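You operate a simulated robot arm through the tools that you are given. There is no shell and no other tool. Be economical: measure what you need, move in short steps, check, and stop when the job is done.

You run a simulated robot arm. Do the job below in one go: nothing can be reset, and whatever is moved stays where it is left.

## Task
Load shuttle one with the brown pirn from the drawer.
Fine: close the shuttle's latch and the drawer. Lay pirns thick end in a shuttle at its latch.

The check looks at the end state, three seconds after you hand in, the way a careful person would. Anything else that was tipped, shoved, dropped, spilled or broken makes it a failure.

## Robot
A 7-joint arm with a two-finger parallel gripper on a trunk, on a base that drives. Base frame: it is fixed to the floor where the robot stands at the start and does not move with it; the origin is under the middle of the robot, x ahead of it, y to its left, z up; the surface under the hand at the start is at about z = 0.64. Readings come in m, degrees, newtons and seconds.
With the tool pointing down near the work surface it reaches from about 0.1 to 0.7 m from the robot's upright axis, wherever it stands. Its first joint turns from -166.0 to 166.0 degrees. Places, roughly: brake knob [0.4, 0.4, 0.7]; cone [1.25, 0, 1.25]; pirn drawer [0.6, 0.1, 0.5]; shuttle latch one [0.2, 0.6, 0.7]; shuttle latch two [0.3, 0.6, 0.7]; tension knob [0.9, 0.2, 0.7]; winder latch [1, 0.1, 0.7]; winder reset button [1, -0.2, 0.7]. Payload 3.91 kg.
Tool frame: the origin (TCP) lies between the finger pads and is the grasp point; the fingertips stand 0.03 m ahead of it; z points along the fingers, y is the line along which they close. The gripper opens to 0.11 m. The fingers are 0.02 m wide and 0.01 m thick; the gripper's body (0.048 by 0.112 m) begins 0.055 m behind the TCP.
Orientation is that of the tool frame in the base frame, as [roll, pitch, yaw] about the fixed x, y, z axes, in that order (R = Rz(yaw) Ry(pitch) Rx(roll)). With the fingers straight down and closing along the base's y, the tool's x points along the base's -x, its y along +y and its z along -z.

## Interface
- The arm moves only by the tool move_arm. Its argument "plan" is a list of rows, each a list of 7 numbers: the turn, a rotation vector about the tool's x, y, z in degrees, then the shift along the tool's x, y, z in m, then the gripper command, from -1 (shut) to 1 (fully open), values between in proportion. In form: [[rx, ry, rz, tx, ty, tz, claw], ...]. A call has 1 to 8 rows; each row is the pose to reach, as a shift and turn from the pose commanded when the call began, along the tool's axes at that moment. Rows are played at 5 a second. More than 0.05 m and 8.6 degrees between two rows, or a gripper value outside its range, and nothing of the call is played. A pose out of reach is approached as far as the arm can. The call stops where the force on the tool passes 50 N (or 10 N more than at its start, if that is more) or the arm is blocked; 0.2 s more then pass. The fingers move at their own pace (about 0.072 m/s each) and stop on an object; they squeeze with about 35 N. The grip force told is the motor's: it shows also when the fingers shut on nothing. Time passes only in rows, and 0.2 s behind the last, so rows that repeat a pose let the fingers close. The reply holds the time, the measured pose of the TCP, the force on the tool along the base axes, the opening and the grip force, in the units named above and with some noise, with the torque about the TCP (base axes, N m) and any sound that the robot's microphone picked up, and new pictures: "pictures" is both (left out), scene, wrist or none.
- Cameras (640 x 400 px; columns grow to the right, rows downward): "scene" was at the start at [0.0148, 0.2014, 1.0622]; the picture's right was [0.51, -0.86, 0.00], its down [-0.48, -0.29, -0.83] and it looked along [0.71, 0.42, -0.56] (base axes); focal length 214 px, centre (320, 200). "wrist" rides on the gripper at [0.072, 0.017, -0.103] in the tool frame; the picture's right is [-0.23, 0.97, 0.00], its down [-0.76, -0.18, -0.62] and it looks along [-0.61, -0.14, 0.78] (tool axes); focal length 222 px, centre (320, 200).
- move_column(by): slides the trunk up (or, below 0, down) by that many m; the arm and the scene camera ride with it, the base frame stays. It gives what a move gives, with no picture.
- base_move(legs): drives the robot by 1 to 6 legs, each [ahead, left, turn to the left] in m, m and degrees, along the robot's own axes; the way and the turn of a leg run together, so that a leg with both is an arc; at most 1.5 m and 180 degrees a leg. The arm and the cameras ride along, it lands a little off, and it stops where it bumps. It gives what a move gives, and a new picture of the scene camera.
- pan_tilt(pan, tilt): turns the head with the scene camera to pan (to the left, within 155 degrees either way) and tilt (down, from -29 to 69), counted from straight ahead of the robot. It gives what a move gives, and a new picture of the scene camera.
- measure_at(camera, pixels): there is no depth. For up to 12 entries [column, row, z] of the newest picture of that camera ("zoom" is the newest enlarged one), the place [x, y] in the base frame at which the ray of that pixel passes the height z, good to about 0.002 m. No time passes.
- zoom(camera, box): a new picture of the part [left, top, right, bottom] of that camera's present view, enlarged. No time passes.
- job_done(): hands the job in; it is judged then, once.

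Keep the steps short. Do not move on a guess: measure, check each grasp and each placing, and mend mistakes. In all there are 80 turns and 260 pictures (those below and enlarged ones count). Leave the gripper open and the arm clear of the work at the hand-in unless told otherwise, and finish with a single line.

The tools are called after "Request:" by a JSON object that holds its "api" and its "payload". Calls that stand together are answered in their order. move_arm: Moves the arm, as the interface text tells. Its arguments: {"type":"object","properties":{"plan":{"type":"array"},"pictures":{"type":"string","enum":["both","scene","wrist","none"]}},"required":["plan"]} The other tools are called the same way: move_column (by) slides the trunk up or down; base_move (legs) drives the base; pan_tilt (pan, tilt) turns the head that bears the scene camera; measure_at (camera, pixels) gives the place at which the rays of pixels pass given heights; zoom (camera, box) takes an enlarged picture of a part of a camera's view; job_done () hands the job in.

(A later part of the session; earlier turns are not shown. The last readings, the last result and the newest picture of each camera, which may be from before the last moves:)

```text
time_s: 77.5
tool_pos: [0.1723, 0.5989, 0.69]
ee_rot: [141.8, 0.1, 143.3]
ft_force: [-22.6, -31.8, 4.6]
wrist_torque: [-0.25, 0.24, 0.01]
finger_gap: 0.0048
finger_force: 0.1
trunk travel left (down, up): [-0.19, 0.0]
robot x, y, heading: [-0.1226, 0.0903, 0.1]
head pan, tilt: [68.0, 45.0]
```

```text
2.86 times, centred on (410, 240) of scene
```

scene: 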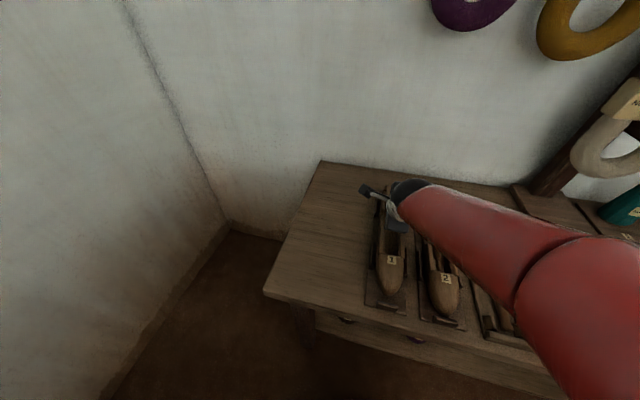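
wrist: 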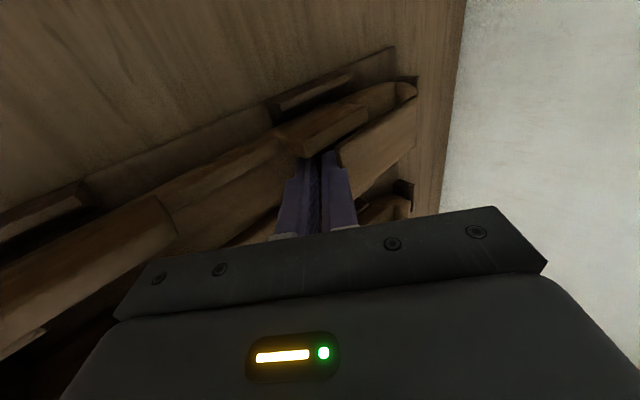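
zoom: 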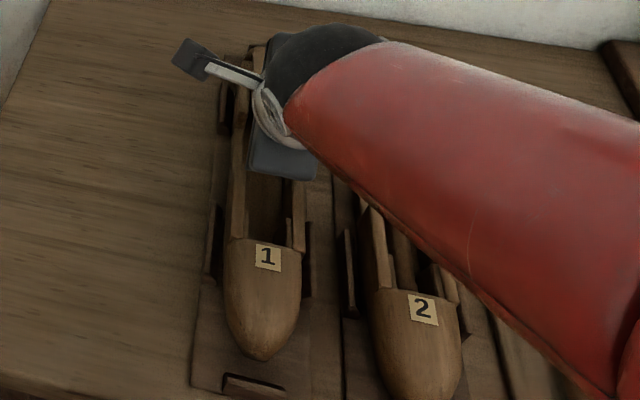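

Prying with the gripper didn't lift it either, so it's not an upward hinge. The sideways test was only toward the left; a one-way swivel could open to the right. I withdraw, untilt, and push from the left side.

Request:
{"api": "move_arm", "payload": {"plan": [[0, 0, 0, 0, -0.004, 0, -1], [0, 0, 0, 0, -0.0275, -0.0186, -1], [0, 0, 0, 0, -0.0027, -0.05, -1], [8, 0, 0, 0, 0.016, -0.0735, -1], [16, 0, 0, 0.012, 0.03, -0.065, -1], [24, 0, 0, 0.024, 0.044, -0.05, -1], [32, 0, 0, 0.035, 0.058, -0.04, -1], [38.3, 0, 0, 0.035, 0.058, -0.04, -1]], "pictures": "none"}}

Request:
{"api": "move_arm", "payload": {"plan": [[0, 0, 0, 0, 0, 0.02, -1], [0, 0, 0, 0, 0, 0.035, -1], [0, 0, 0, -0.008, 0, 0.035, -1], [0, 0, 0, -0.016, 0, 0.035, -1], [0, 0, 0, -0.024, 0, 0.035, -1], [0, 0, 0, -0.032, 0, 0.035, -1]]}}

Request:
{"api": "zoom", "payload": {"camera": "wrist", "box": [220, 20, 420, 200]}}

Request:
{"api": "zoom", "payload": {"camera": "scene", "box": [360, 170, 460, 310]}}

```text
time_s: 79.3
tool_pos: [0.1594, 0.6394, 0.7552]
ee_rot: [180.0, 0.2, 143.3]
ft_force: [0.0, -0.8, -0.3]
wrist_torque: [0.05, -0.01, 0.03]
finger_gap: 0.0
finger_force: 35.1
trunk travel left (down, up): [-0.19, 0.0]
robot x, y, heading: [-0.1204, 0.0894, 0.1]
head pan, tilt: [68.0, 45.0]
```

```text
time_s: 80.7
tool_pos: [0.1842, 0.6201, 0.7234]
ee_rot: [179.9, 0.1, 143.2]
ft_force: [0.3, 0.0, -0.1]
wrist_torque: [0.03, 0.0, 0.01]
finger_gap: 0.0
finger_force: 35.0
trunk travel left (down, up): [-0.19, 0.0]
robot x, y, heading: [-0.1195, 0.0904, 0.2]
head pan, tilt: [68.0, 45.0]
```

scene: 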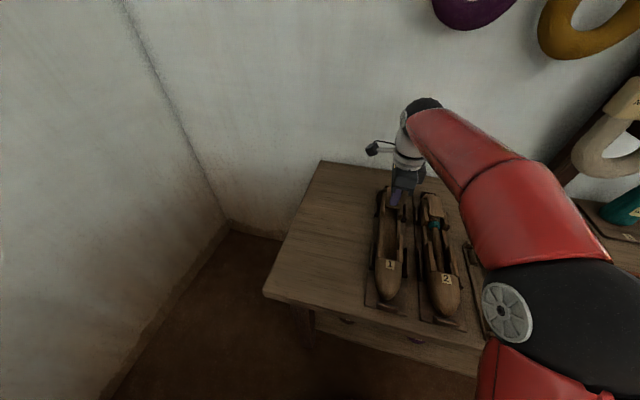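
wrist: 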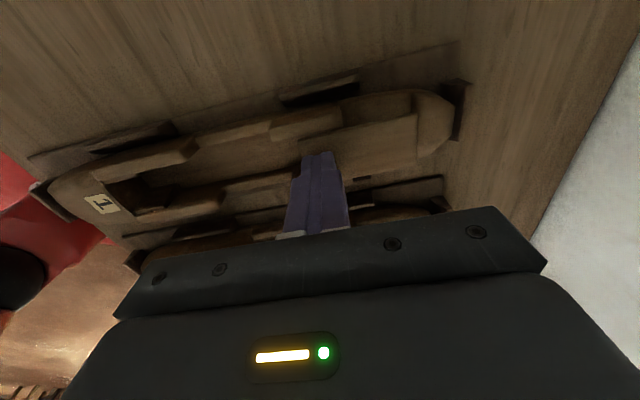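

```text
2.22 times, centred on (320, 110) of wrist
```

zoom: 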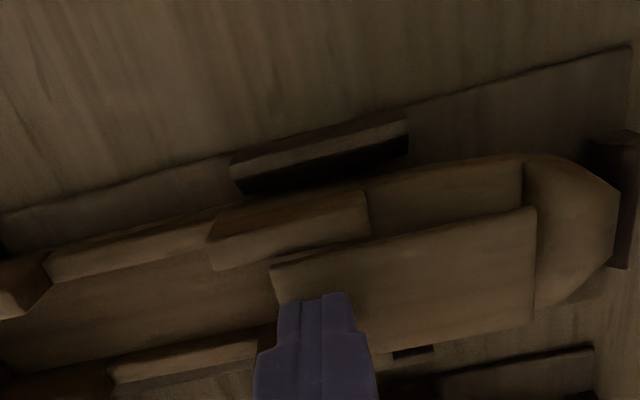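

```text
2.86 times, centred on (410, 240) of scene
```

zoom: 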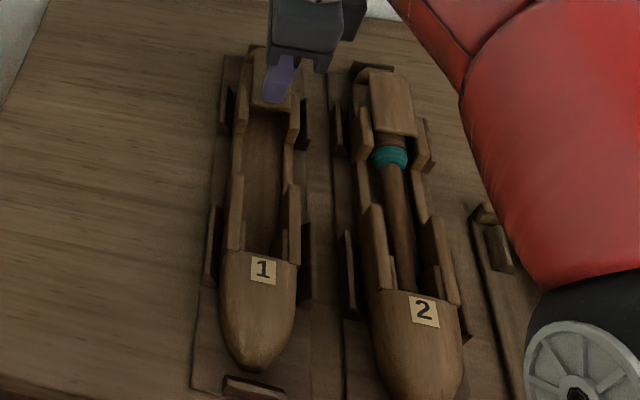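

The tip passed over the flap top (no contact; flap top is ≈0.69). I repeat the rightward push a little lower, tip at z≈0.6865.

Request:
{"api": "move_arm", "payload": {"plan": [[0, 0, 0, 0, 0, -0.01, -1], [0, 0, 0, 0.02, 0, -0.01, -1], [0, 0, 0, 0.037, 0, -0.01, -1], [0, 0, 0, 0.037, 0, 0.0075, -1], [0, 0, 0, 0.026, 0, 0.0075, -1], [0, 0, 0, 0.018, 0, 0.0075, -1], [0, 0, 0, 0.01, 0, 0.0075, -1], [0, 0, 0, 0.004, 0, 0.0075, -1]]}}

Request:
{"api": "zoom", "payload": {"camera": "wrist", "box": [220, 20, 420, 200]}}

```text
time_s: 82.5
tool_pos: [0.1846, 0.6203, 0.7121]
ee_rot: [-179.9, 0.4, 143.0]
ft_force: [0.0, -1.0, -1.7]
wrist_torque: [-0.01, 0.08, -0.04]
finger_gap: 0.0003
finger_force: 35.0
trunk travel left (down, up): [-0.19, 0.0]
robot x, y, heading: [-0.118, 0.0866, 0.2]
head pan, tilt: [68.0, 45.0]
```

scene: 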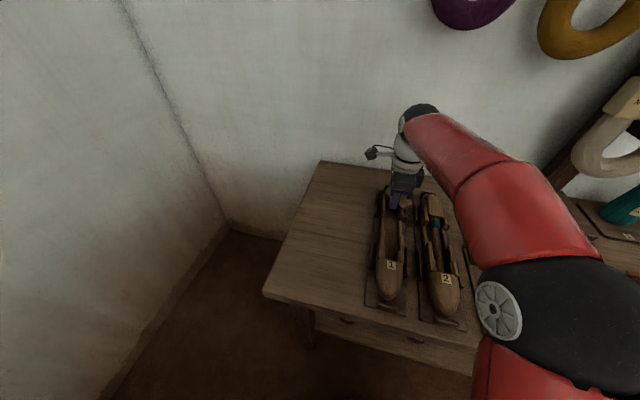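
wrist: 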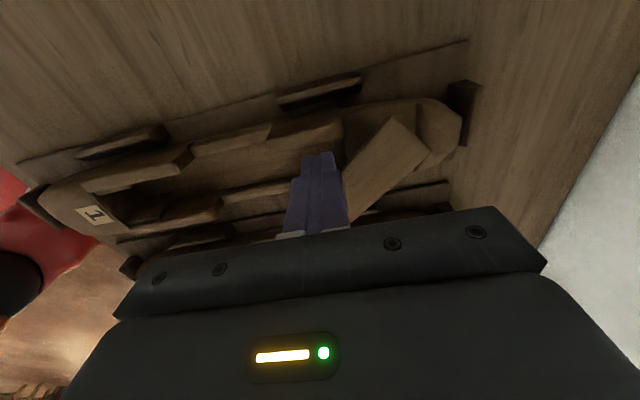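

```text
2.22 times, centred on (320, 110) of wrist
```

zoom: 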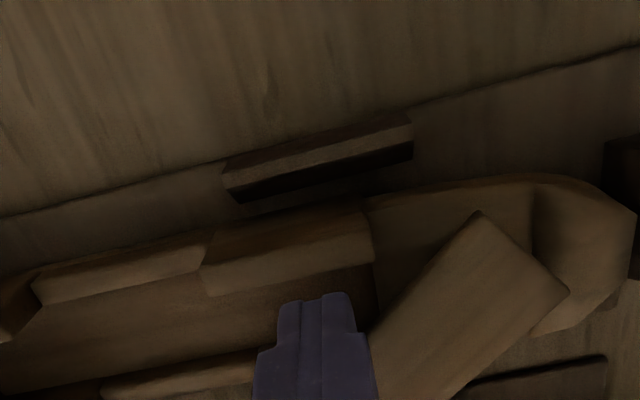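

It swivels to the right. I push it on to about 90°, lift clear, then drive back 0.15 m and bring the hand (turning to yaw −127) over the drawer.

Request:
{"api": "move_arm", "payload": {"plan": [[0, 0, 0, -0.012, 0.002, -0.005, -1], [0, 0, 0, -0.026, 0.006, -0.005, -1], [0, 0, 0, -0.04, 0.012, -0.005, -1], [0, 0, 0, -0.05, 0.022, -0.005, -1], [0, 0, 0, -0.05, 0.012, -0.03, -1], [0, 0, 0, -0.05, 0, -0.075, -1], [0, 0, 0, -0.05, -0.02, -0.12, -1], [0, 0, 0, -0.05, -0.04, -0.165, -1]]}}

Request:
{"api": "zoom", "payload": {"camera": "scene", "box": [360, 170, 460, 310]}}

Request:
{"api": "base_move", "payload": {"legs": [[0.12, -0.09, 0]]}}

Request:
{"api": "move_arm", "payload": {"plan": [[0, 0, -5.6, -0.0301, -0.022, 0, 0], [0, 0, -11.2, -0.0602, -0.044, 0, 0], [0, 0, -16.9, -0.0903, -0.066, 0, 0], [0, 0, -22.5, -0.1205, -0.088, 0, 0], [0, 0, -28.1, -0.1506, -0.11, 0, 0], [0, 0, -33.8, -0.1807, -0.132, 0, 0], [0, 0, -39.4, -0.211, -0.154, 0, 0], [0, 0, -45, -0.241, -0.176, 0, 0]], "pictures": "none"}}

Request:
{"api": "move_arm", "payload": {"plan": [[0, 0, -5.6, -0.0057, -0.0369, 0.0125, 0], [0, 0, -11.2, -0.0115, -0.0738, 0.025, 0], [0, 0, -16.9, -0.0172, -0.1106, 0.0375, 0], [0, 0, -22.5, -0.023, -0.1475, 0.05, 0], [0, 0, -28.1, -0.0287, -0.1844, 0.0625, 0], [0, 0, -33.8, -0.0345, -0.2213, 0.075, 0], [0, 0, -39.4, -0.04, -0.258, 0.0875, 0], [0, 0, -45, -0.046, -0.295, 0.1, 0]], "pictures": "wrist"}}

```text
time_s: 84.3
tool_pos: [0.1974, 0.5601, 0.8796]
ee_rot: [179.9, 0.1, 143.2]
ft_force: [0.8, 0.2, -0.7]
wrist_torque: [-0.02, 0.01, -0.02]
finger_gap: 0.0
finger_force: 34.6
trunk travel left (down, up): [-0.19, 0.0]
robot x, y, heading: [-0.1173, 0.0876, 0.2]
head pan, tilt: [68.0, 45.0]
```

scene: 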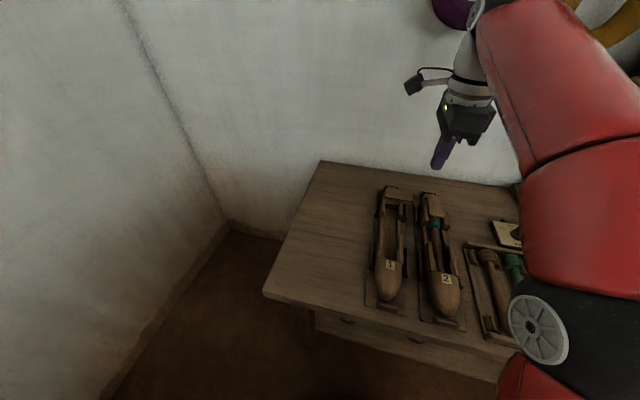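
wrist: 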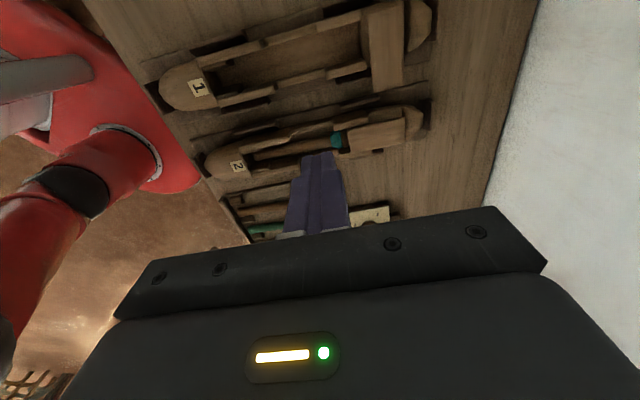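

```text
2.86 times, centred on (410, 240) of scene
```

zoom: 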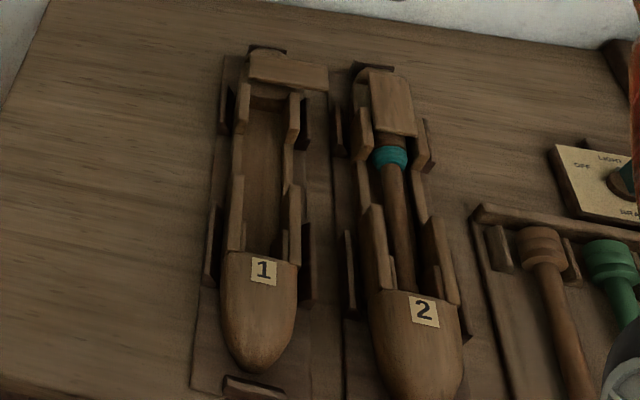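

```text
time_s: 85.7
tool_pos: [0.3201, 0.466, 0.8802]
ee_rot: [179.9, 0.1, 143.1]
ft_force: [0.1, -0.5, 0.4]
wrist_torque: [-0.02, 0.0, -0.04]
finger_gap: 0.0001
finger_force: 34.9
trunk travel left (down, up): [-0.19, 0.0]
robot x, y, heading: [0.0031, -0.0032, 0.1]
head pan, tilt: [68.0, 45.0]
```

scene: 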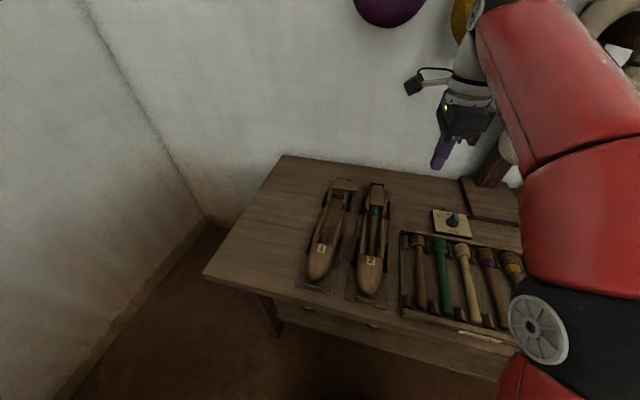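

```text
time_s: 87.5
tool_pos: [0.4055, 0.1807, 0.8783]
ee_rot: [-179.9, 0.0, -171.7]
ft_force: [0.7, 0.1, 0.4]
wrist_torque: [0.0, -0.01, 0.01]
finger_gap: 0.0549
finger_force: 0.0
trunk travel left (down, up): [-0.19, 0.0]
robot x, y, heading: [0.0008, -0.0029, -0.2]
head pan, tilt: [68.0, 45.0]
```

```text
time_s: 89.3
tool_pos: [0.4926, -0.1045, 0.7812]
ee_rot: [-179.9, 0.0, -126.8]
ft_force: [-0.7, -0.4, 0.4]
wrist_torque: [0.0, 0.01, -0.01]
finger_gap: 0.0549
finger_force: 0.0
trunk travel left (down, up): [-0.19, 0.0]
robot x, y, heading: [0.0004, -0.0022, 0.0]
head pan, tilt: [68.0, 45.0]
```

wrist: 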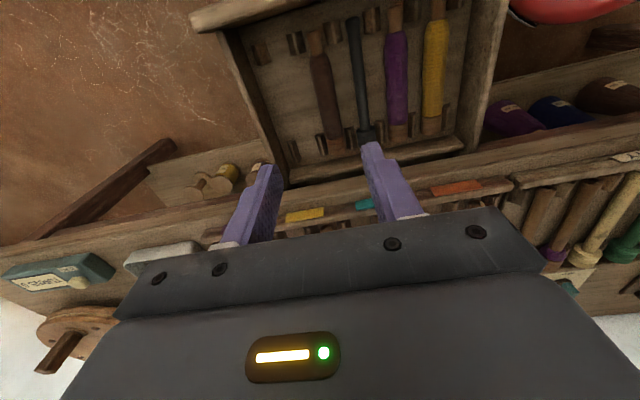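

Latch one now stands open (~90° to the right, shuttle seated). The hand is over the brown pirn (s≈0.456). I descend to grasp height and close, checking the gap.

Request:
{"api": "measure_at", "payload": {"camera": "wrist", "pixels": [[316, 33, 0.53], [325, 90, 0.53], [336, 145, 0.53], [337, 152, 0.53]]}}

Request:
{"api": "move_arm", "payload": {"plan": [[0, 0, 0, -0.003, 0, 0.04, -0.05], [0, 0, 0, -0.006, 0, 0.08, -0.05], [0, 0, 0, -0.01, 0, 0.12, -0.05], [0, 0, 0, -0.014, 0, 0.16, -0.05], [0, 0, 0, -0.017, 0, 0.2, -0.05], [0, 0, 0, -0.017, 0, 0.238, -0.05]]}}

Request:
{"api": "move_arm", "payload": {"plan": [[0, 0, 0, 0, 0, 0, -1], [0, 0, 0, 0, 0, 0, -1], [0, 0, 0, 0, 0, 0, -1]], "pictures": "none"}}

```text
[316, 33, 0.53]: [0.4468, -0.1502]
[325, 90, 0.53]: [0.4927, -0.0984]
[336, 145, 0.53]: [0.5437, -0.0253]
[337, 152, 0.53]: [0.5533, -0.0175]
```

```text
time_s: 90.7
tool_pos: [0.5056, -0.0892, 0.5537]
ee_rot: [-179.5, 0.3, -126.8]
ft_force: [-1.7, 1.4, 15.7]
wrist_torque: [0.23, 0.49, -0.02]
finger_gap: 0.0536
finger_force: 1.5
trunk travel left (down, up): [-0.19, 0.0]
robot x, y, heading: [0.0016, -0.0017, 0.0]
head pan, tilt: [68.0, 45.0]
stopped in row 6: the force on the tool passed its limit at 74 N (the readings are from after the stop); the commanded pose is now the measured one
```

scene: 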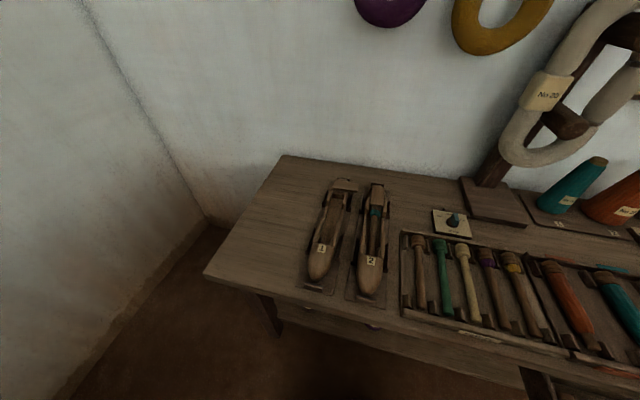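
wrist: 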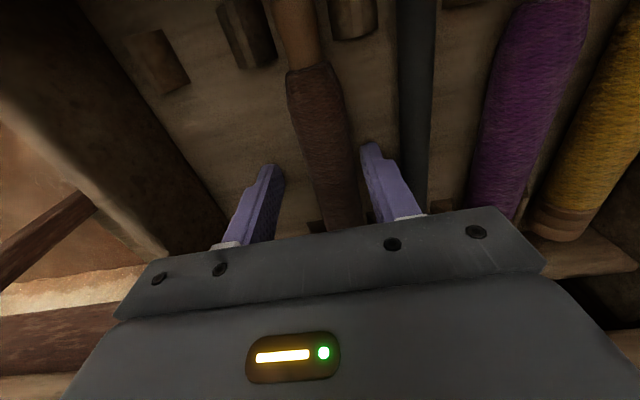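

```text
time_s: 91.5
tool_pos: [0.5043, -0.0885, 0.5534]
ee_rot: [-179.7, 0.3, -126.8]
ft_force: [-14.7, 11.3, 29.2]
wrist_torque: [0.46, 0.99, -0.05]
finger_gap: 0.027
finger_force: 35.3
trunk travel left (down, up): [-0.19, 0.0]
robot x, y, heading: [0.0005, -0.0024, 0.1]
head pan, tilt: [68.0, 45.0]
```

Fingertips reached the drawer floor (z≈0.52), pirn gripped (gap 0.027). For the shuttle the fingers must hold only the upper half, so I regrip 9 mm higher, then lift.

Request:
{"api": "move_arm", "payload": {"plan": [[0, 0, 0, 0, 0, 0, -0.15], [0, 0, 0, 0, 0, 0, -0.15], [0, 0, 0, 0, 0, -0.01, -0.15], [0, 0, 0, 0, 0, -0.01, -1], [0, 0, 0, 0, 0, -0.01, -1], [0, 0, 0, 0, 0, -0.01, -1]], "pictures": "none"}}

Request:
{"api": "move_arm", "payload": {"plan": [[0, 0, 0, 0, 0, -0.02, -1], [0, 0, 0, 0, 0, -0.05, -1], [0, 0, 0, 0, 0, -0.09, -1], [0, 0, 0, 0, 0, -0.13, -1], [0, 0, 0, 0, 0, -0.17, -1], [0, 0, 0, 0, 0, -0.21, -1], [0, 0, 0, 0, 0, -0.25, -1]], "pictures": "wrist"}}

Request:
{"api": "zoom", "payload": {"camera": "scene", "box": [295, 165, 395, 305]}}

```text
time_s: 92.9
tool_pos: [0.5055, -0.0881, 0.5606]
ee_rot: [-179.6, 0.2, -126.9]
ft_force: [-0.8, 1.1, -0.2]
wrist_torque: [0.0, 0.01, 0.09]
finger_gap: 0.0267
finger_force: 34.9
trunk travel left (down, up): [-0.19, 0.0]
robot x, y, heading: [0.0014, -0.0063, 0.1]
head pan, tilt: [68.0, 45.0]
```

```text
time_s: 94.5
tool_pos: [0.5044, -0.0904, 0.812]
ee_rot: [-179.8, 0.1, -126.9]
ft_force: [-0.1, -0.1, -1.8]
wrist_torque: [-0.01, 0.03, 0.02]
finger_gap: 0.0271
finger_force: 34.8
trunk travel left (down, up): [-0.19, 0.0]
robot x, y, heading: [-0.0018, -0.0047, -0.1]
head pan, tilt: [68.0, 45.0]
```

wrist: 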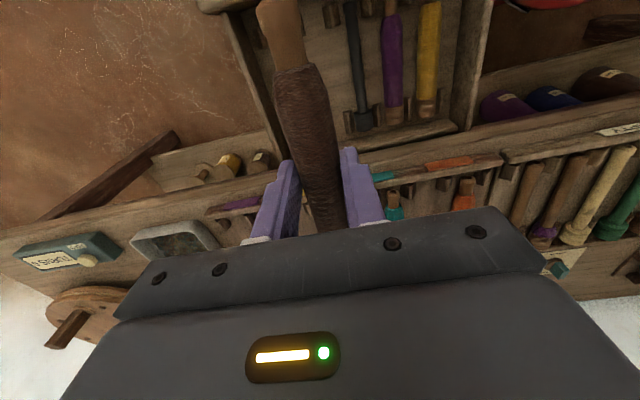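

```text
2.86 times, centred on (345, 235) of scene
```

zoom: 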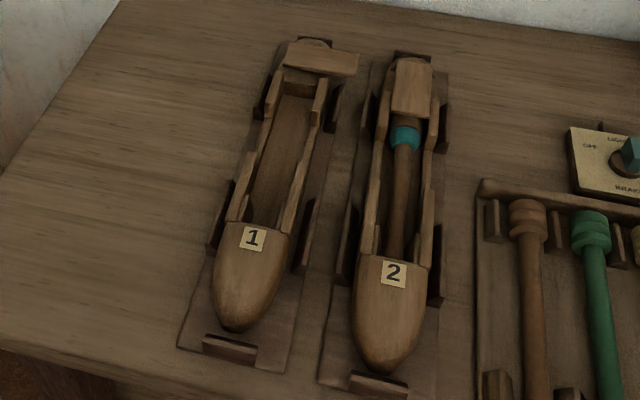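

The pirn is firmly held and level. I measure shuttle one's cavity in this zoom and swing over toward it.

Request:
{"api": "measure_at", "payload": {"camera": "zoom", "pixels": [[258, 226, 0.685], [300, 90, 0.675], [315, 128, 0.684], [268, 118, 0.684], [303, 178, 0.68], [250, 155, 0.68], [303, 78, 0.68], [278, 170, 0.655], [392, 260, 0.685], [408, 117, 0.688], [404, 128, 0.68], [236, 330, 0.66]]}}

Request:
{"api": "move_arm", "payload": {"plan": [[0, 0, 0, -0.0165, 0.0425, -0.002, -1], [0, 0, 0, -0.033, 0.085, -0.004, -1], [0, 0, 0, -0.0495, 0.1275, -0.006, -1], [0, 0, 0, -0.066, 0.17, -0.008, -1], [0, 0, 0, -0.0825, 0.2125, -0.01, -1], [0, 0, 0, -0.1, 0.255, -0.01, -1], [0, 0, 0, -0.1165, 0.2975, -0.01, -1], [0, 0, 0, -0.134, 0.34, -0.01, -1]], "pictures": "none"}}

Request:
{"api": "move_arm", "payload": {"plan": [[0, 0, 0, -0.0165, 0.0425, 0, -1], [0, 0, 0, -0.033, 0.085, 0, -1], [0, 0, 0, -0.0495, 0.1275, 0, -1], [0, 0, 0, -0.066, 0.17, 0, -1], [0, 0, 0, -0.0825, 0.2125, 0, -1], [0, 0, 0, -0.1, 0.255, 0, -1], [0, 0, 0, -0.1165, 0.2975, 0, -1], [0, 0, 0, -0.134, 0.339, 0, -1]]}}

```text
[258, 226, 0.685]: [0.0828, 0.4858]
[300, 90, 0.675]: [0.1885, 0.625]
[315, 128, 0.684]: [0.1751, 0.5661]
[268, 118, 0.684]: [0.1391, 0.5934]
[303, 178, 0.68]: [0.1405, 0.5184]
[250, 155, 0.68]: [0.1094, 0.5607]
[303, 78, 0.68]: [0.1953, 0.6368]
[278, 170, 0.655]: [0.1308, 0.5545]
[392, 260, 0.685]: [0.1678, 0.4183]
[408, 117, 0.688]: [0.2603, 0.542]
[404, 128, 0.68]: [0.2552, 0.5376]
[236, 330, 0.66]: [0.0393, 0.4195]
```

```text
time_s: 96.3
tool_pos: [0.3136, 0.2232, 0.8216]
ee_rot: [-179.6, 0.3, -126.8]
ft_force: [0.1, 0.1, -1.8]
wrist_torque: [-0.01, 0.01, -0.02]
finger_gap: 0.027
finger_force: 35.5
trunk travel left (down, up): [-0.19, 0.0]
robot x, y, heading: [0.0023, 0.0001, -0.2]
head pan, tilt: [68.0, 45.0]
```

```text
time_s: 98.1
tool_pos: [0.1186, 0.5315, 0.8155]
ee_rot: [-179.6, 0.3, -127.0]
ft_force: [0.1, -0.5, -1.1]
wrist_torque: [0.0, 0.01, 0.03]
finger_gap: 0.0272
finger_force: 35.5
trunk travel left (down, up): [-0.19, 0.0]
robot x, y, heading: [0.0027, -0.0017, 0.0]
head pan, tilt: [68.0, 45.0]
```

scene: 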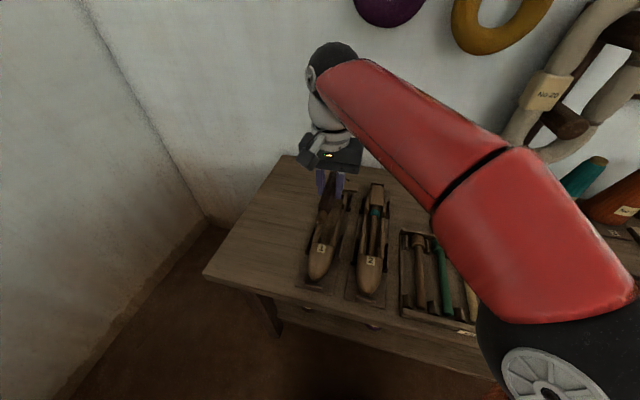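
wrist: 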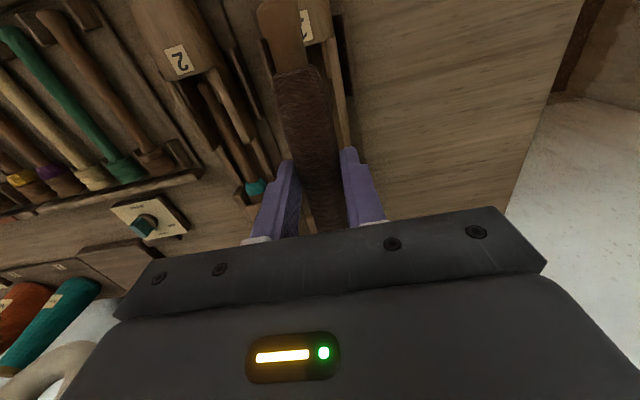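

Pirn's mid at the hand; cavity d 0.438–0.613, low side walls at d≈0.505–0.558, centre s≈−0.2245. I move to d 0.526 and lower to just above the shuttle to check alignment.

Request:
{"api": "move_arm", "payload": {"plan": [[0, 0, 0, -0.015, 0, 0.03, -1], [0, 0, 0, -0.03, 0, 0.06, -1], [0, 0, 0, -0.03, 0, 0.092, -1], [0, 0, 0, -0.03, 0, 0.092, -1]]}}

Request:
{"api": "zoom", "payload": {"camera": "wrist", "box": [230, 0, 420, 220]}}

Request:
{"api": "zoom", "payload": {"camera": "scene", "box": [295, 165, 395, 295]}}

```text
time_s: 99.1
tool_pos: [0.1385, 0.5575, 0.7244]
ee_rot: [-179.6, 0.2, -127.0]
ft_force: [0.0, -0.2, -0.8]
wrist_torque: [-0.04, 0.0, -0.01]
finger_gap: 0.0269
finger_force: 34.5
trunk travel left (down, up): [-0.19, 0.0]
robot x, y, heading: [-0.0023, -0.0027, -0.0]
head pan, tilt: [68.0, 45.0]
```

scene: 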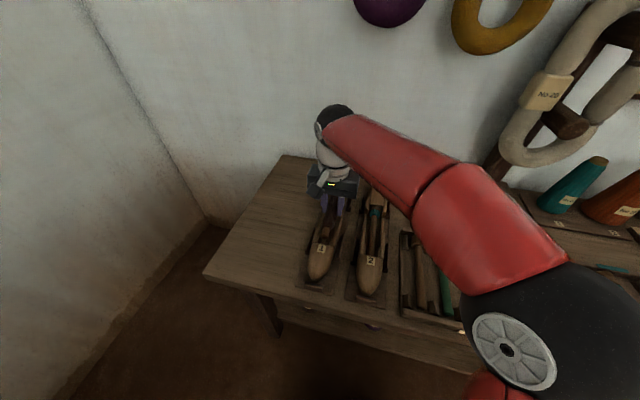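
wrist: 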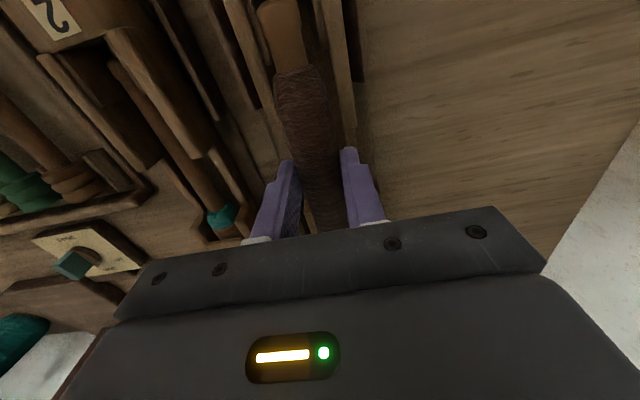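

```text
1.82 times, centred on (325, 110) of wrist
```

zoom: 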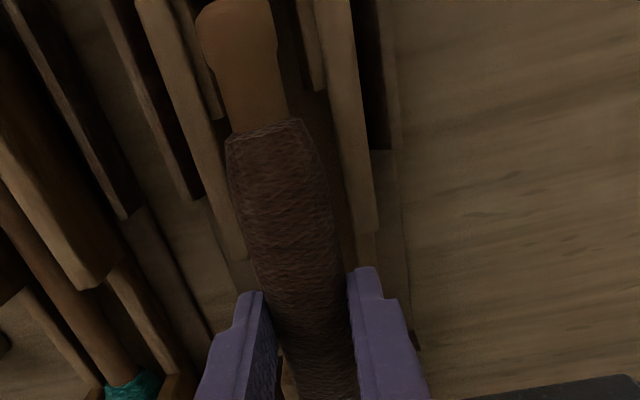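

```text
3.08 times, centred on (345, 230) of scene
```

zoom: 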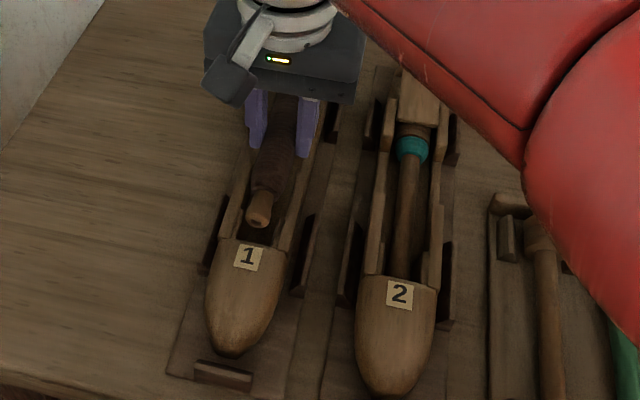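

Alignment looks good laterally (pirn between the walls). I lower slowly to contact, shifting 2 mm towards the nose.

Request:
{"api": "move_arm", "payload": {"plan": [[0, 0, 0, 0.002, 0, 0.01, -1], [0, 0, 0, 0.002, 0, 0.02, -1], [0, 0, 0, 0.002, 0, 0.027, -1], [0, 0, 0, 0.002, 0, 0.033, -1], [0, 0, 0, 0.002, 0, 0.038, -1]]}}

Request:
{"api": "zoom", "payload": {"camera": "wrist", "box": [230, 0, 420, 220]}}

Request:
{"api": "zoom", "payload": {"camera": "scene", "box": [295, 165, 395, 295]}}

```text
time_s: 100.3
tool_pos: [0.1369, 0.5548, 0.6937]
ee_rot: [-179.8, 0.7, -126.9]
ft_force: [1.3, -3.0, 29.7]
wrist_torque: [-0.09, 0.2, 0.0]
finger_gap: 0.0271
finger_force: 35.1
trunk travel left (down, up): [-0.19, 0.0]
robot x, y, heading: [-0.0013, -0.0003, 0.0]
head pan, tilt: [68.0, 45.0]
```

scene: 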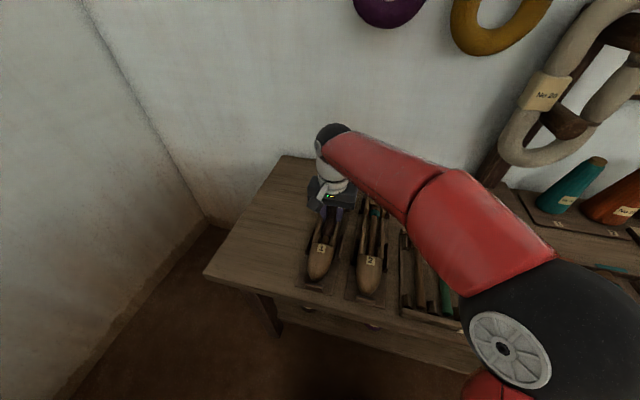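
wrist: 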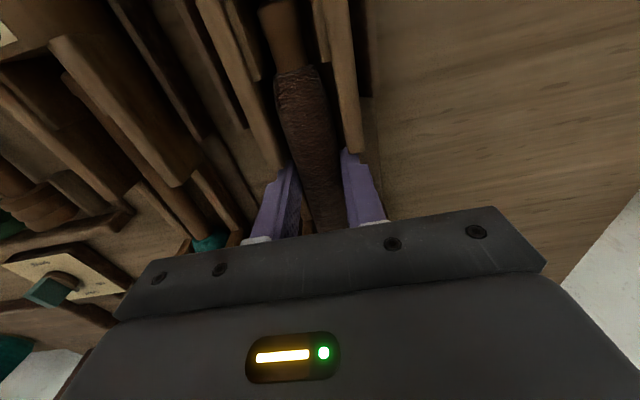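

```text
1.82 times, centred on (325, 110) of wrist
```

zoom: 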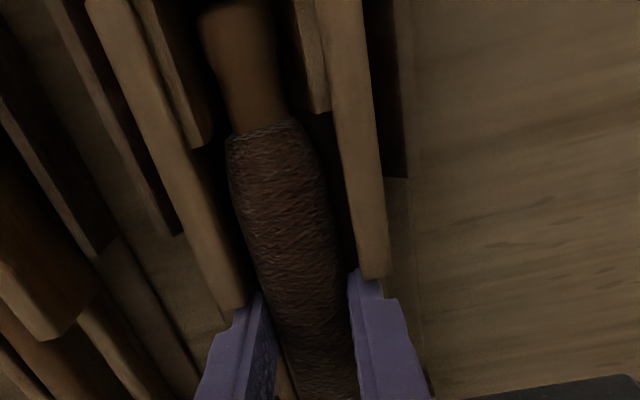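

```text
3.08 times, centred on (345, 230) of scene
```

zoom: 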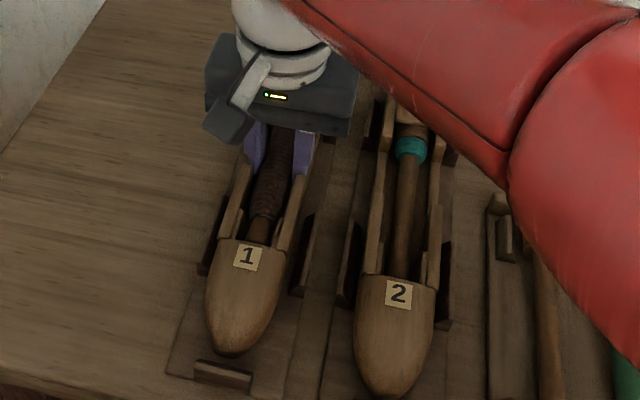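

Contact at 30 N with the thin end tucked behind the nose. I relieve 3 mm, release, lift and look.

Request:
{"api": "move_arm", "payload": {"plan": [[0, 0, 0, 0, 0, -0.003, -1], [0, 0, 0, 0, 0, -0.003, -0.3], [0, 0, 0, 0, 0, -0.003, -0.15], [0, 0, 0, 0, 0, -0.003, -0.15], [0, 0, 0, 0, 0, -0.03, -0.15], [0, 0, 0, 0, 0, -0.07, -0.15], [0, 0, 0, -0.03, 0, -0.1, -0.15], [0, 0, 0, -0.065, 0, -0.11, -0.15]]}}

Request:
{"api": "zoom", "payload": {"camera": "wrist", "box": [230, 0, 420, 200]}}

Request:
{"api": "zoom", "payload": {"camera": "scene", "box": [295, 165, 395, 295]}}

```text
time_s: 102.1
tool_pos: [0.1756, 0.6062, 0.802]
ee_rot: [-179.6, 0.4, -126.9]
ft_force: [0.5, -2.3, 2.7]
wrist_torque: [0.14, 0.03, 0.0]
finger_gap: 0.0472
finger_force: 0.0
trunk travel left (down, up): [-0.19, 0.0]
robot x, y, heading: [0.0028, -0.0011, 0.2]
head pan, tilt: [68.0, 45.0]
```

scene: 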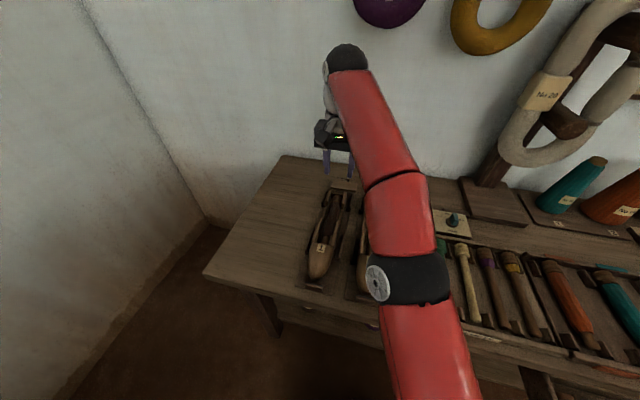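
wrist: 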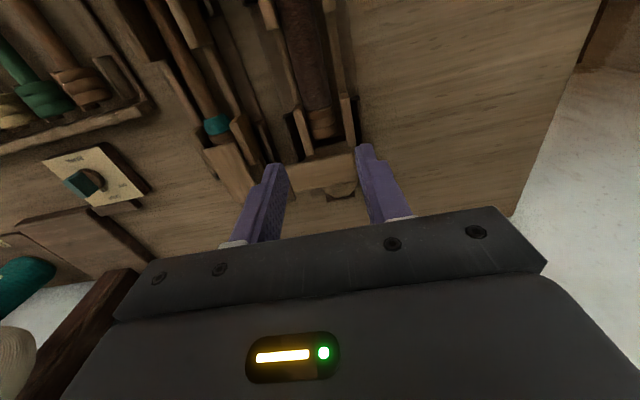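

```text
2.00 times, centred on (325, 100) of wrist
```

zoom: 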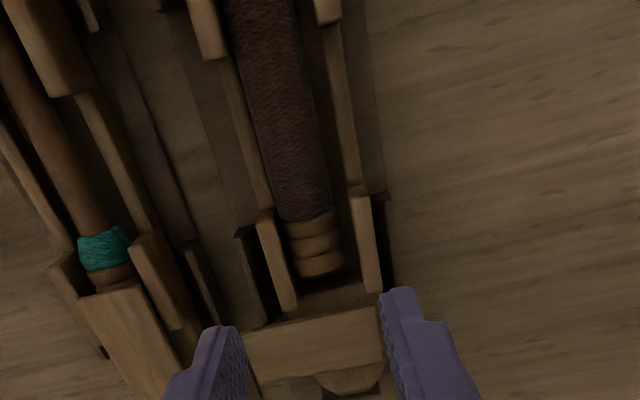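

```text
3.08 times, centred on (345, 230) of scene
```

zoom: 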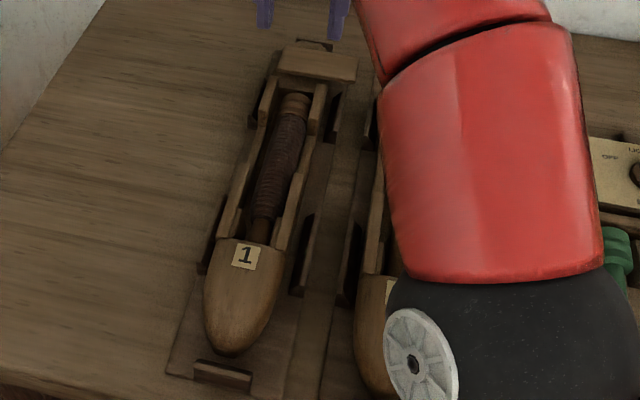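

The brown pirn lies in shuttle one, thick end at the latch. To close the latch I must push the flap from its wall side; for reach I drive 0.15 m left again and place the closed fingers behind the flap's free end (still above).

Request:
{"api": "base_move", "payload": {"legs": [[-0.12, 0.09, 0]]}}

Request:
{"api": "move_arm", "payload": {"plan": [[0, 0, 0, -0.019, -0.0397, 0, -1], [0, 0, 0, -0.038, -0.0794, 0, -1], [0, 0, 0, -0.057, -0.119, 0.01, -1], [0, 0, 0, -0.077, -0.1589, 0.03, -1], [0, 0, 0, -0.098, -0.1986, 0.05, -1]]}}

Request:
{"api": "zoom", "payload": {"camera": "wrist", "box": [230, 0, 450, 200]}}

```text
time_s: 103.5
tool_pos: [0.0574, 0.6986, 0.7994]
ee_rot: [-179.6, 0.3, -126.9]
ft_force: [-1.1, 0.3, 0.4]
wrist_torque: [0.03, -0.01, 0.01]
finger_gap: 0.0469
finger_force: 0.1
trunk travel left (down, up): [-0.19, 0.0]
robot x, y, heading: [-0.1176, 0.0894, 0.1]
head pan, tilt: [68.0, 45.0]
```

scene: 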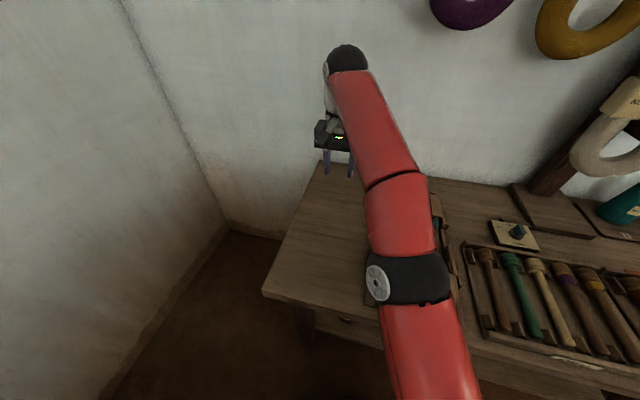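

```text
time_s: 104.7
tool_pos: [0.2669, 0.6474, 0.7483]
ee_rot: [-179.5, 0.3, -126.8]
ft_force: [-0.4, 0.2, 0.4]
wrist_torque: [-0.03, 0.0, 0.04]
finger_gap: 0.0
finger_force: 34.9
out of reach, approached as far as the arm can: row 2, 3, 4, 5
trunk travel left (down, up): [-0.19, 0.0]
robot x, y, heading: [-0.1194, 0.0886, -0.1]
head pan, tilt: [68.0, 45.0]
```

scene: 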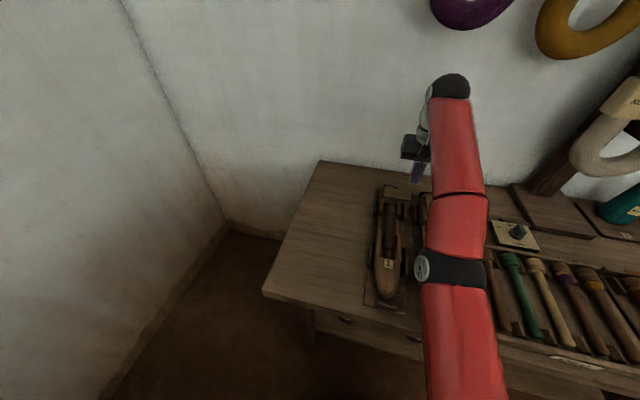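
wrist: 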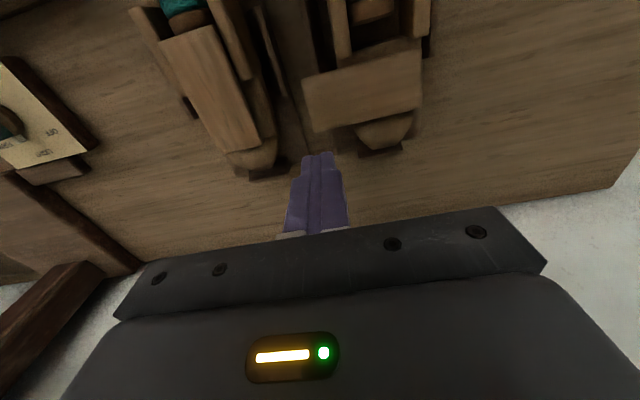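

```text
2.00 times, centred on (340, 100) of wrist
```

zoom: 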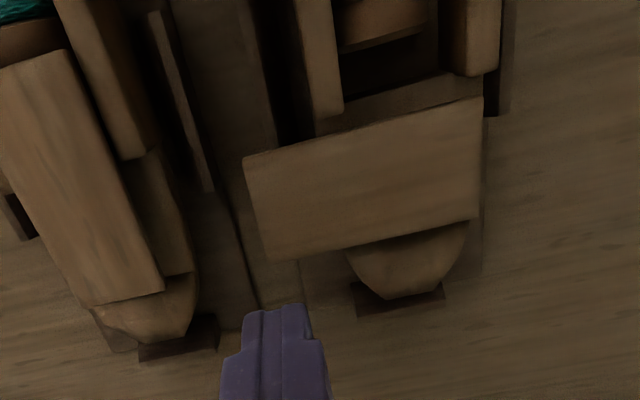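

The flap's free end is at s≈−0.175, d 0.632–0.665. I shift 14 mm left and lower behind it (tip to z≈0.686).

Request:
{"api": "move_arm", "payload": {"plan": [[0, 0, 0, 0, 0.014, 0, -1], [0, 0, 0, 0, 0.014, 0.016, -1], [0, 0, 0, 0, 0.014, 0.034, -1]], "pictures": "wrist"}}

Request:
{"api": "zoom", "payload": {"camera": "wrist", "box": [230, 0, 450, 200]}}

```text
time_s: 105.5
tool_pos: [0.2605, 0.667, 0.7183]
ee_rot: [-179.5, 0.3, -127.0]
ft_force: [-0.8, -0.1, 0.8]
wrist_torque: [0.03, 0.01, 0.02]
finger_gap: 0.0001
finger_force: 35.7
out of reach, approached as far as the arm can: row 2, 3
trunk travel left (down, up): [-0.19, 0.0]
robot x, y, heading: [-0.1223, 0.0855, 0.2]
head pan, tilt: [68.0, 45.0]
```

wrist: 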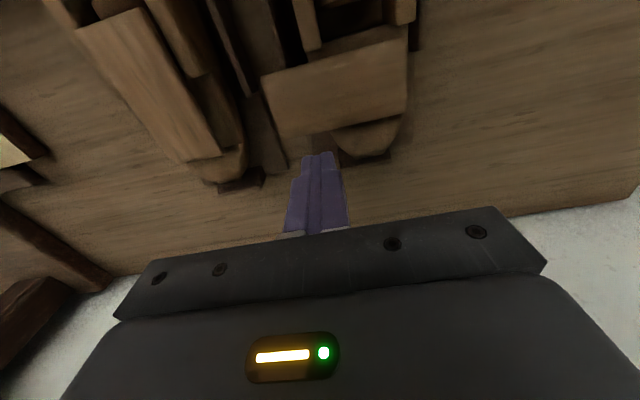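

```text
2.00 times, centred on (340, 100) of wrist
```

zoom: 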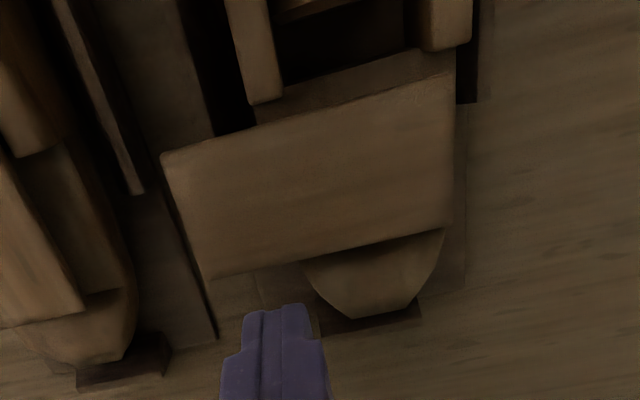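

Finger is behind the flap (d≈0.69). Now I sweep it round along the closing arc to the shut position.

Request:
{"api": "move_arm", "payload": {"plan": [[0, 0, 0, 0.0097, -0.0074, 0.0022, -1], [0, 0, 0, 0.0304, -0.0157, 0.0022, -1], [0, 0, 0, 0.0508, -0.0171, 0.0022, -1], [0, 0, 0, 0.0698, -0.0097, 0.0022, -1], [0, 0, 0, 0.0817, 0.0016, 0.0022, -1], [0, 0, 0, 0.0837, 0.0066, 0.0022, -1], [0, 0, 0, 0.0837, 0.0066, 0.0022, -1]]}}

Request:
{"api": "zoom", "payload": {"camera": "wrist", "box": [230, 0, 450, 200]}}

Request:
{"api": "zoom", "payload": {"camera": "scene", "box": [350, 170, 450, 310]}}

```text
time_s: 107.1
tool_pos: [0.2047, 0.6046, 0.7168]
ee_rot: [-179.7, 0.4, -127.1]
ft_force: [0.3, 0.0, -0.1]
wrist_torque: [0.01, 0.04, 0.0]
finger_gap: 0.0001
finger_force: 34.7
out of reach, approached as far as the arm can: row 1, 2, 3, 4, 5
trunk travel left (down, up): [-0.19, 0.0]
robot x, y, heading: [-0.1195, 0.0888, 0.0]
head pan, tilt: [68.0, 45.0]
```

scene: 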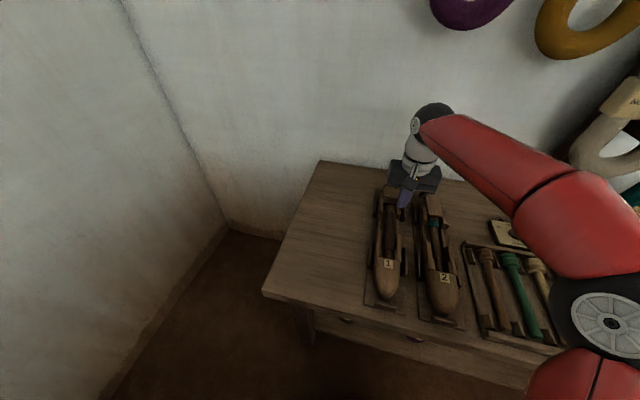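
wrist: 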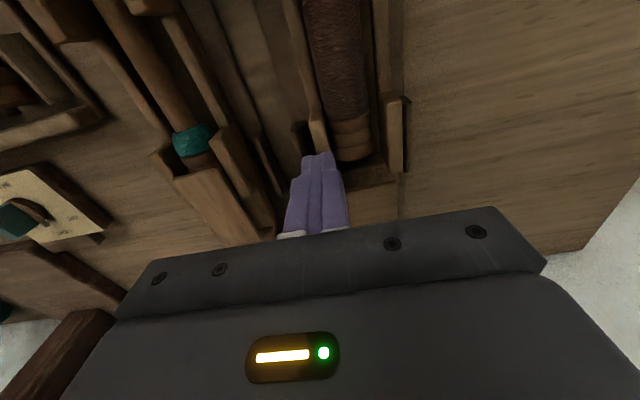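

```text
2.00 times, centred on (340, 100) of wrist
```

zoom: 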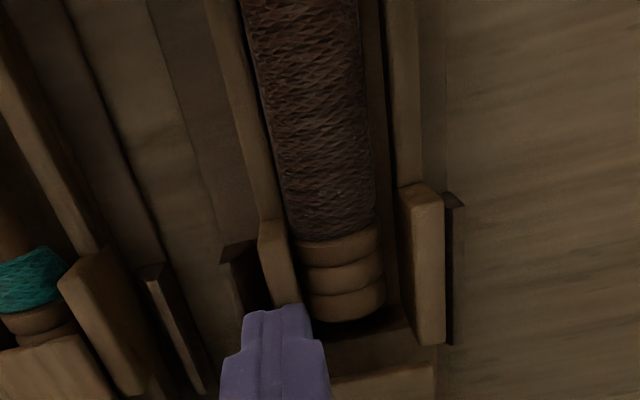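

```text
2.86 times, centred on (400, 240) of scene
```

zoom: 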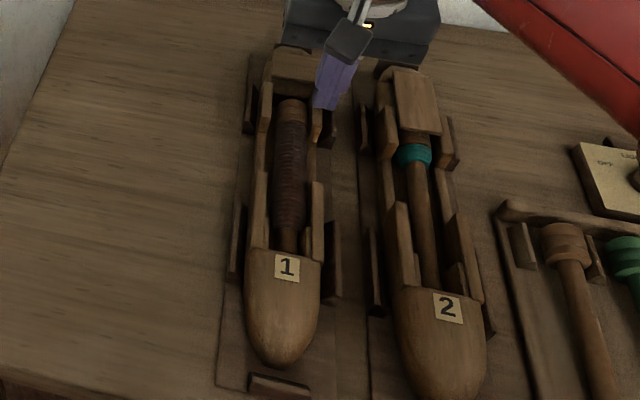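

The sweep rode over the flap because that far point was out of reach (hand was high). I tilt the hand 15° so the tip reaches farther out and lower, and sweep again.

Request:
{"api": "move_arm", "payload": {"plan": [[0, 0, 0, 0, 0, -0.03, -1], [0, -7.5, 0, -0.03, -0.012, -0.03, -1], [0, -15, 0, -0.0707, -0.0144, -0.03, -1], [0, -15, 0, -0.0707, -0.0144, 0.004, -1], [0, -15, 0, -0.0452, -0.0227, 0.004, -1], [0, -15, 0, -0.0248, -0.0241, 0.004, -1], [0, -15, 0, -0.0058, -0.0167, 0.003, -1], [0, -15, 0, 0.008, -0.0014, 0.002, -1]]}}

Request:
{"api": "zoom", "payload": {"camera": "wrist", "box": [230, 0, 450, 200]}}

Request:
{"api": "zoom", "payload": {"camera": "scene", "box": [350, 170, 450, 310]}}

```text
time_s: 108.9
tool_pos: [0.2082, 0.5955, 0.7167]
ee_rot: [-179.4, 15.6, -127.2]
ft_force: [22.5, -1.9, 10.1]
wrist_torque: [0.01, -0.6, -0.14]
finger_gap: 0.0
finger_force: 35.1
trunk travel left (down, up): [-0.19, 0.0]
robot x, y, heading: [-0.123, 0.0893, -0.0]
head pan, tilt: [68.0, 45.0]
```

scene: 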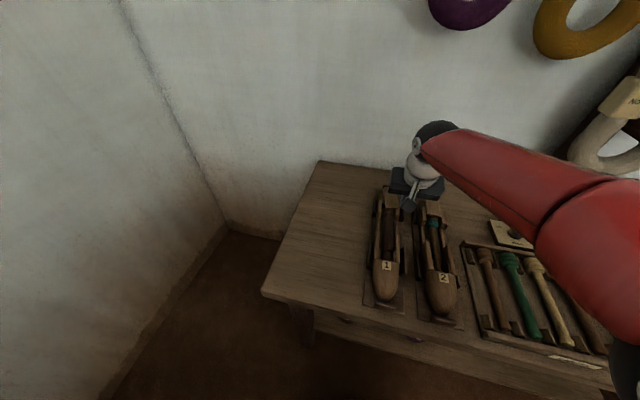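
wrist: 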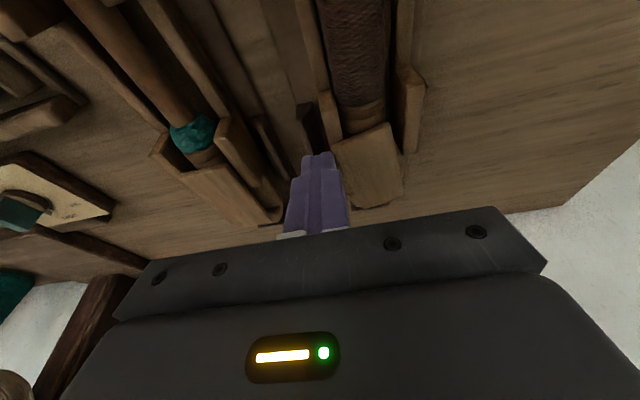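

```text
2.00 times, centred on (340, 100) of wrist
```

zoom: 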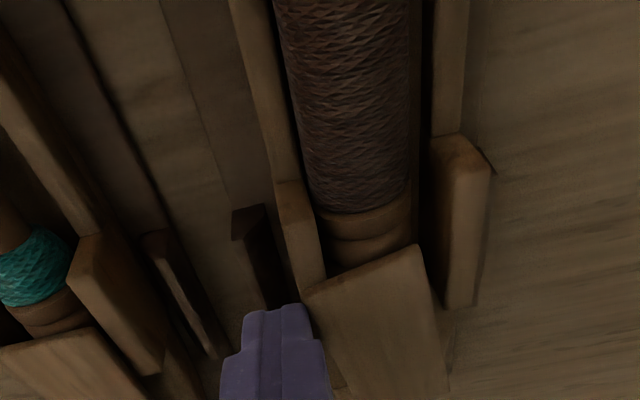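

```text
2.86 times, centred on (400, 240) of scene
5 turns are left
```

zoom: 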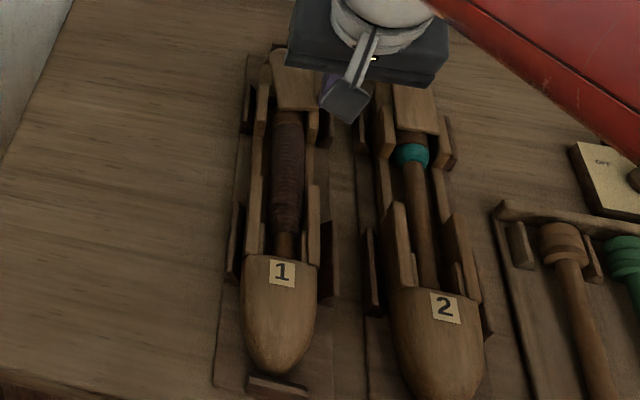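

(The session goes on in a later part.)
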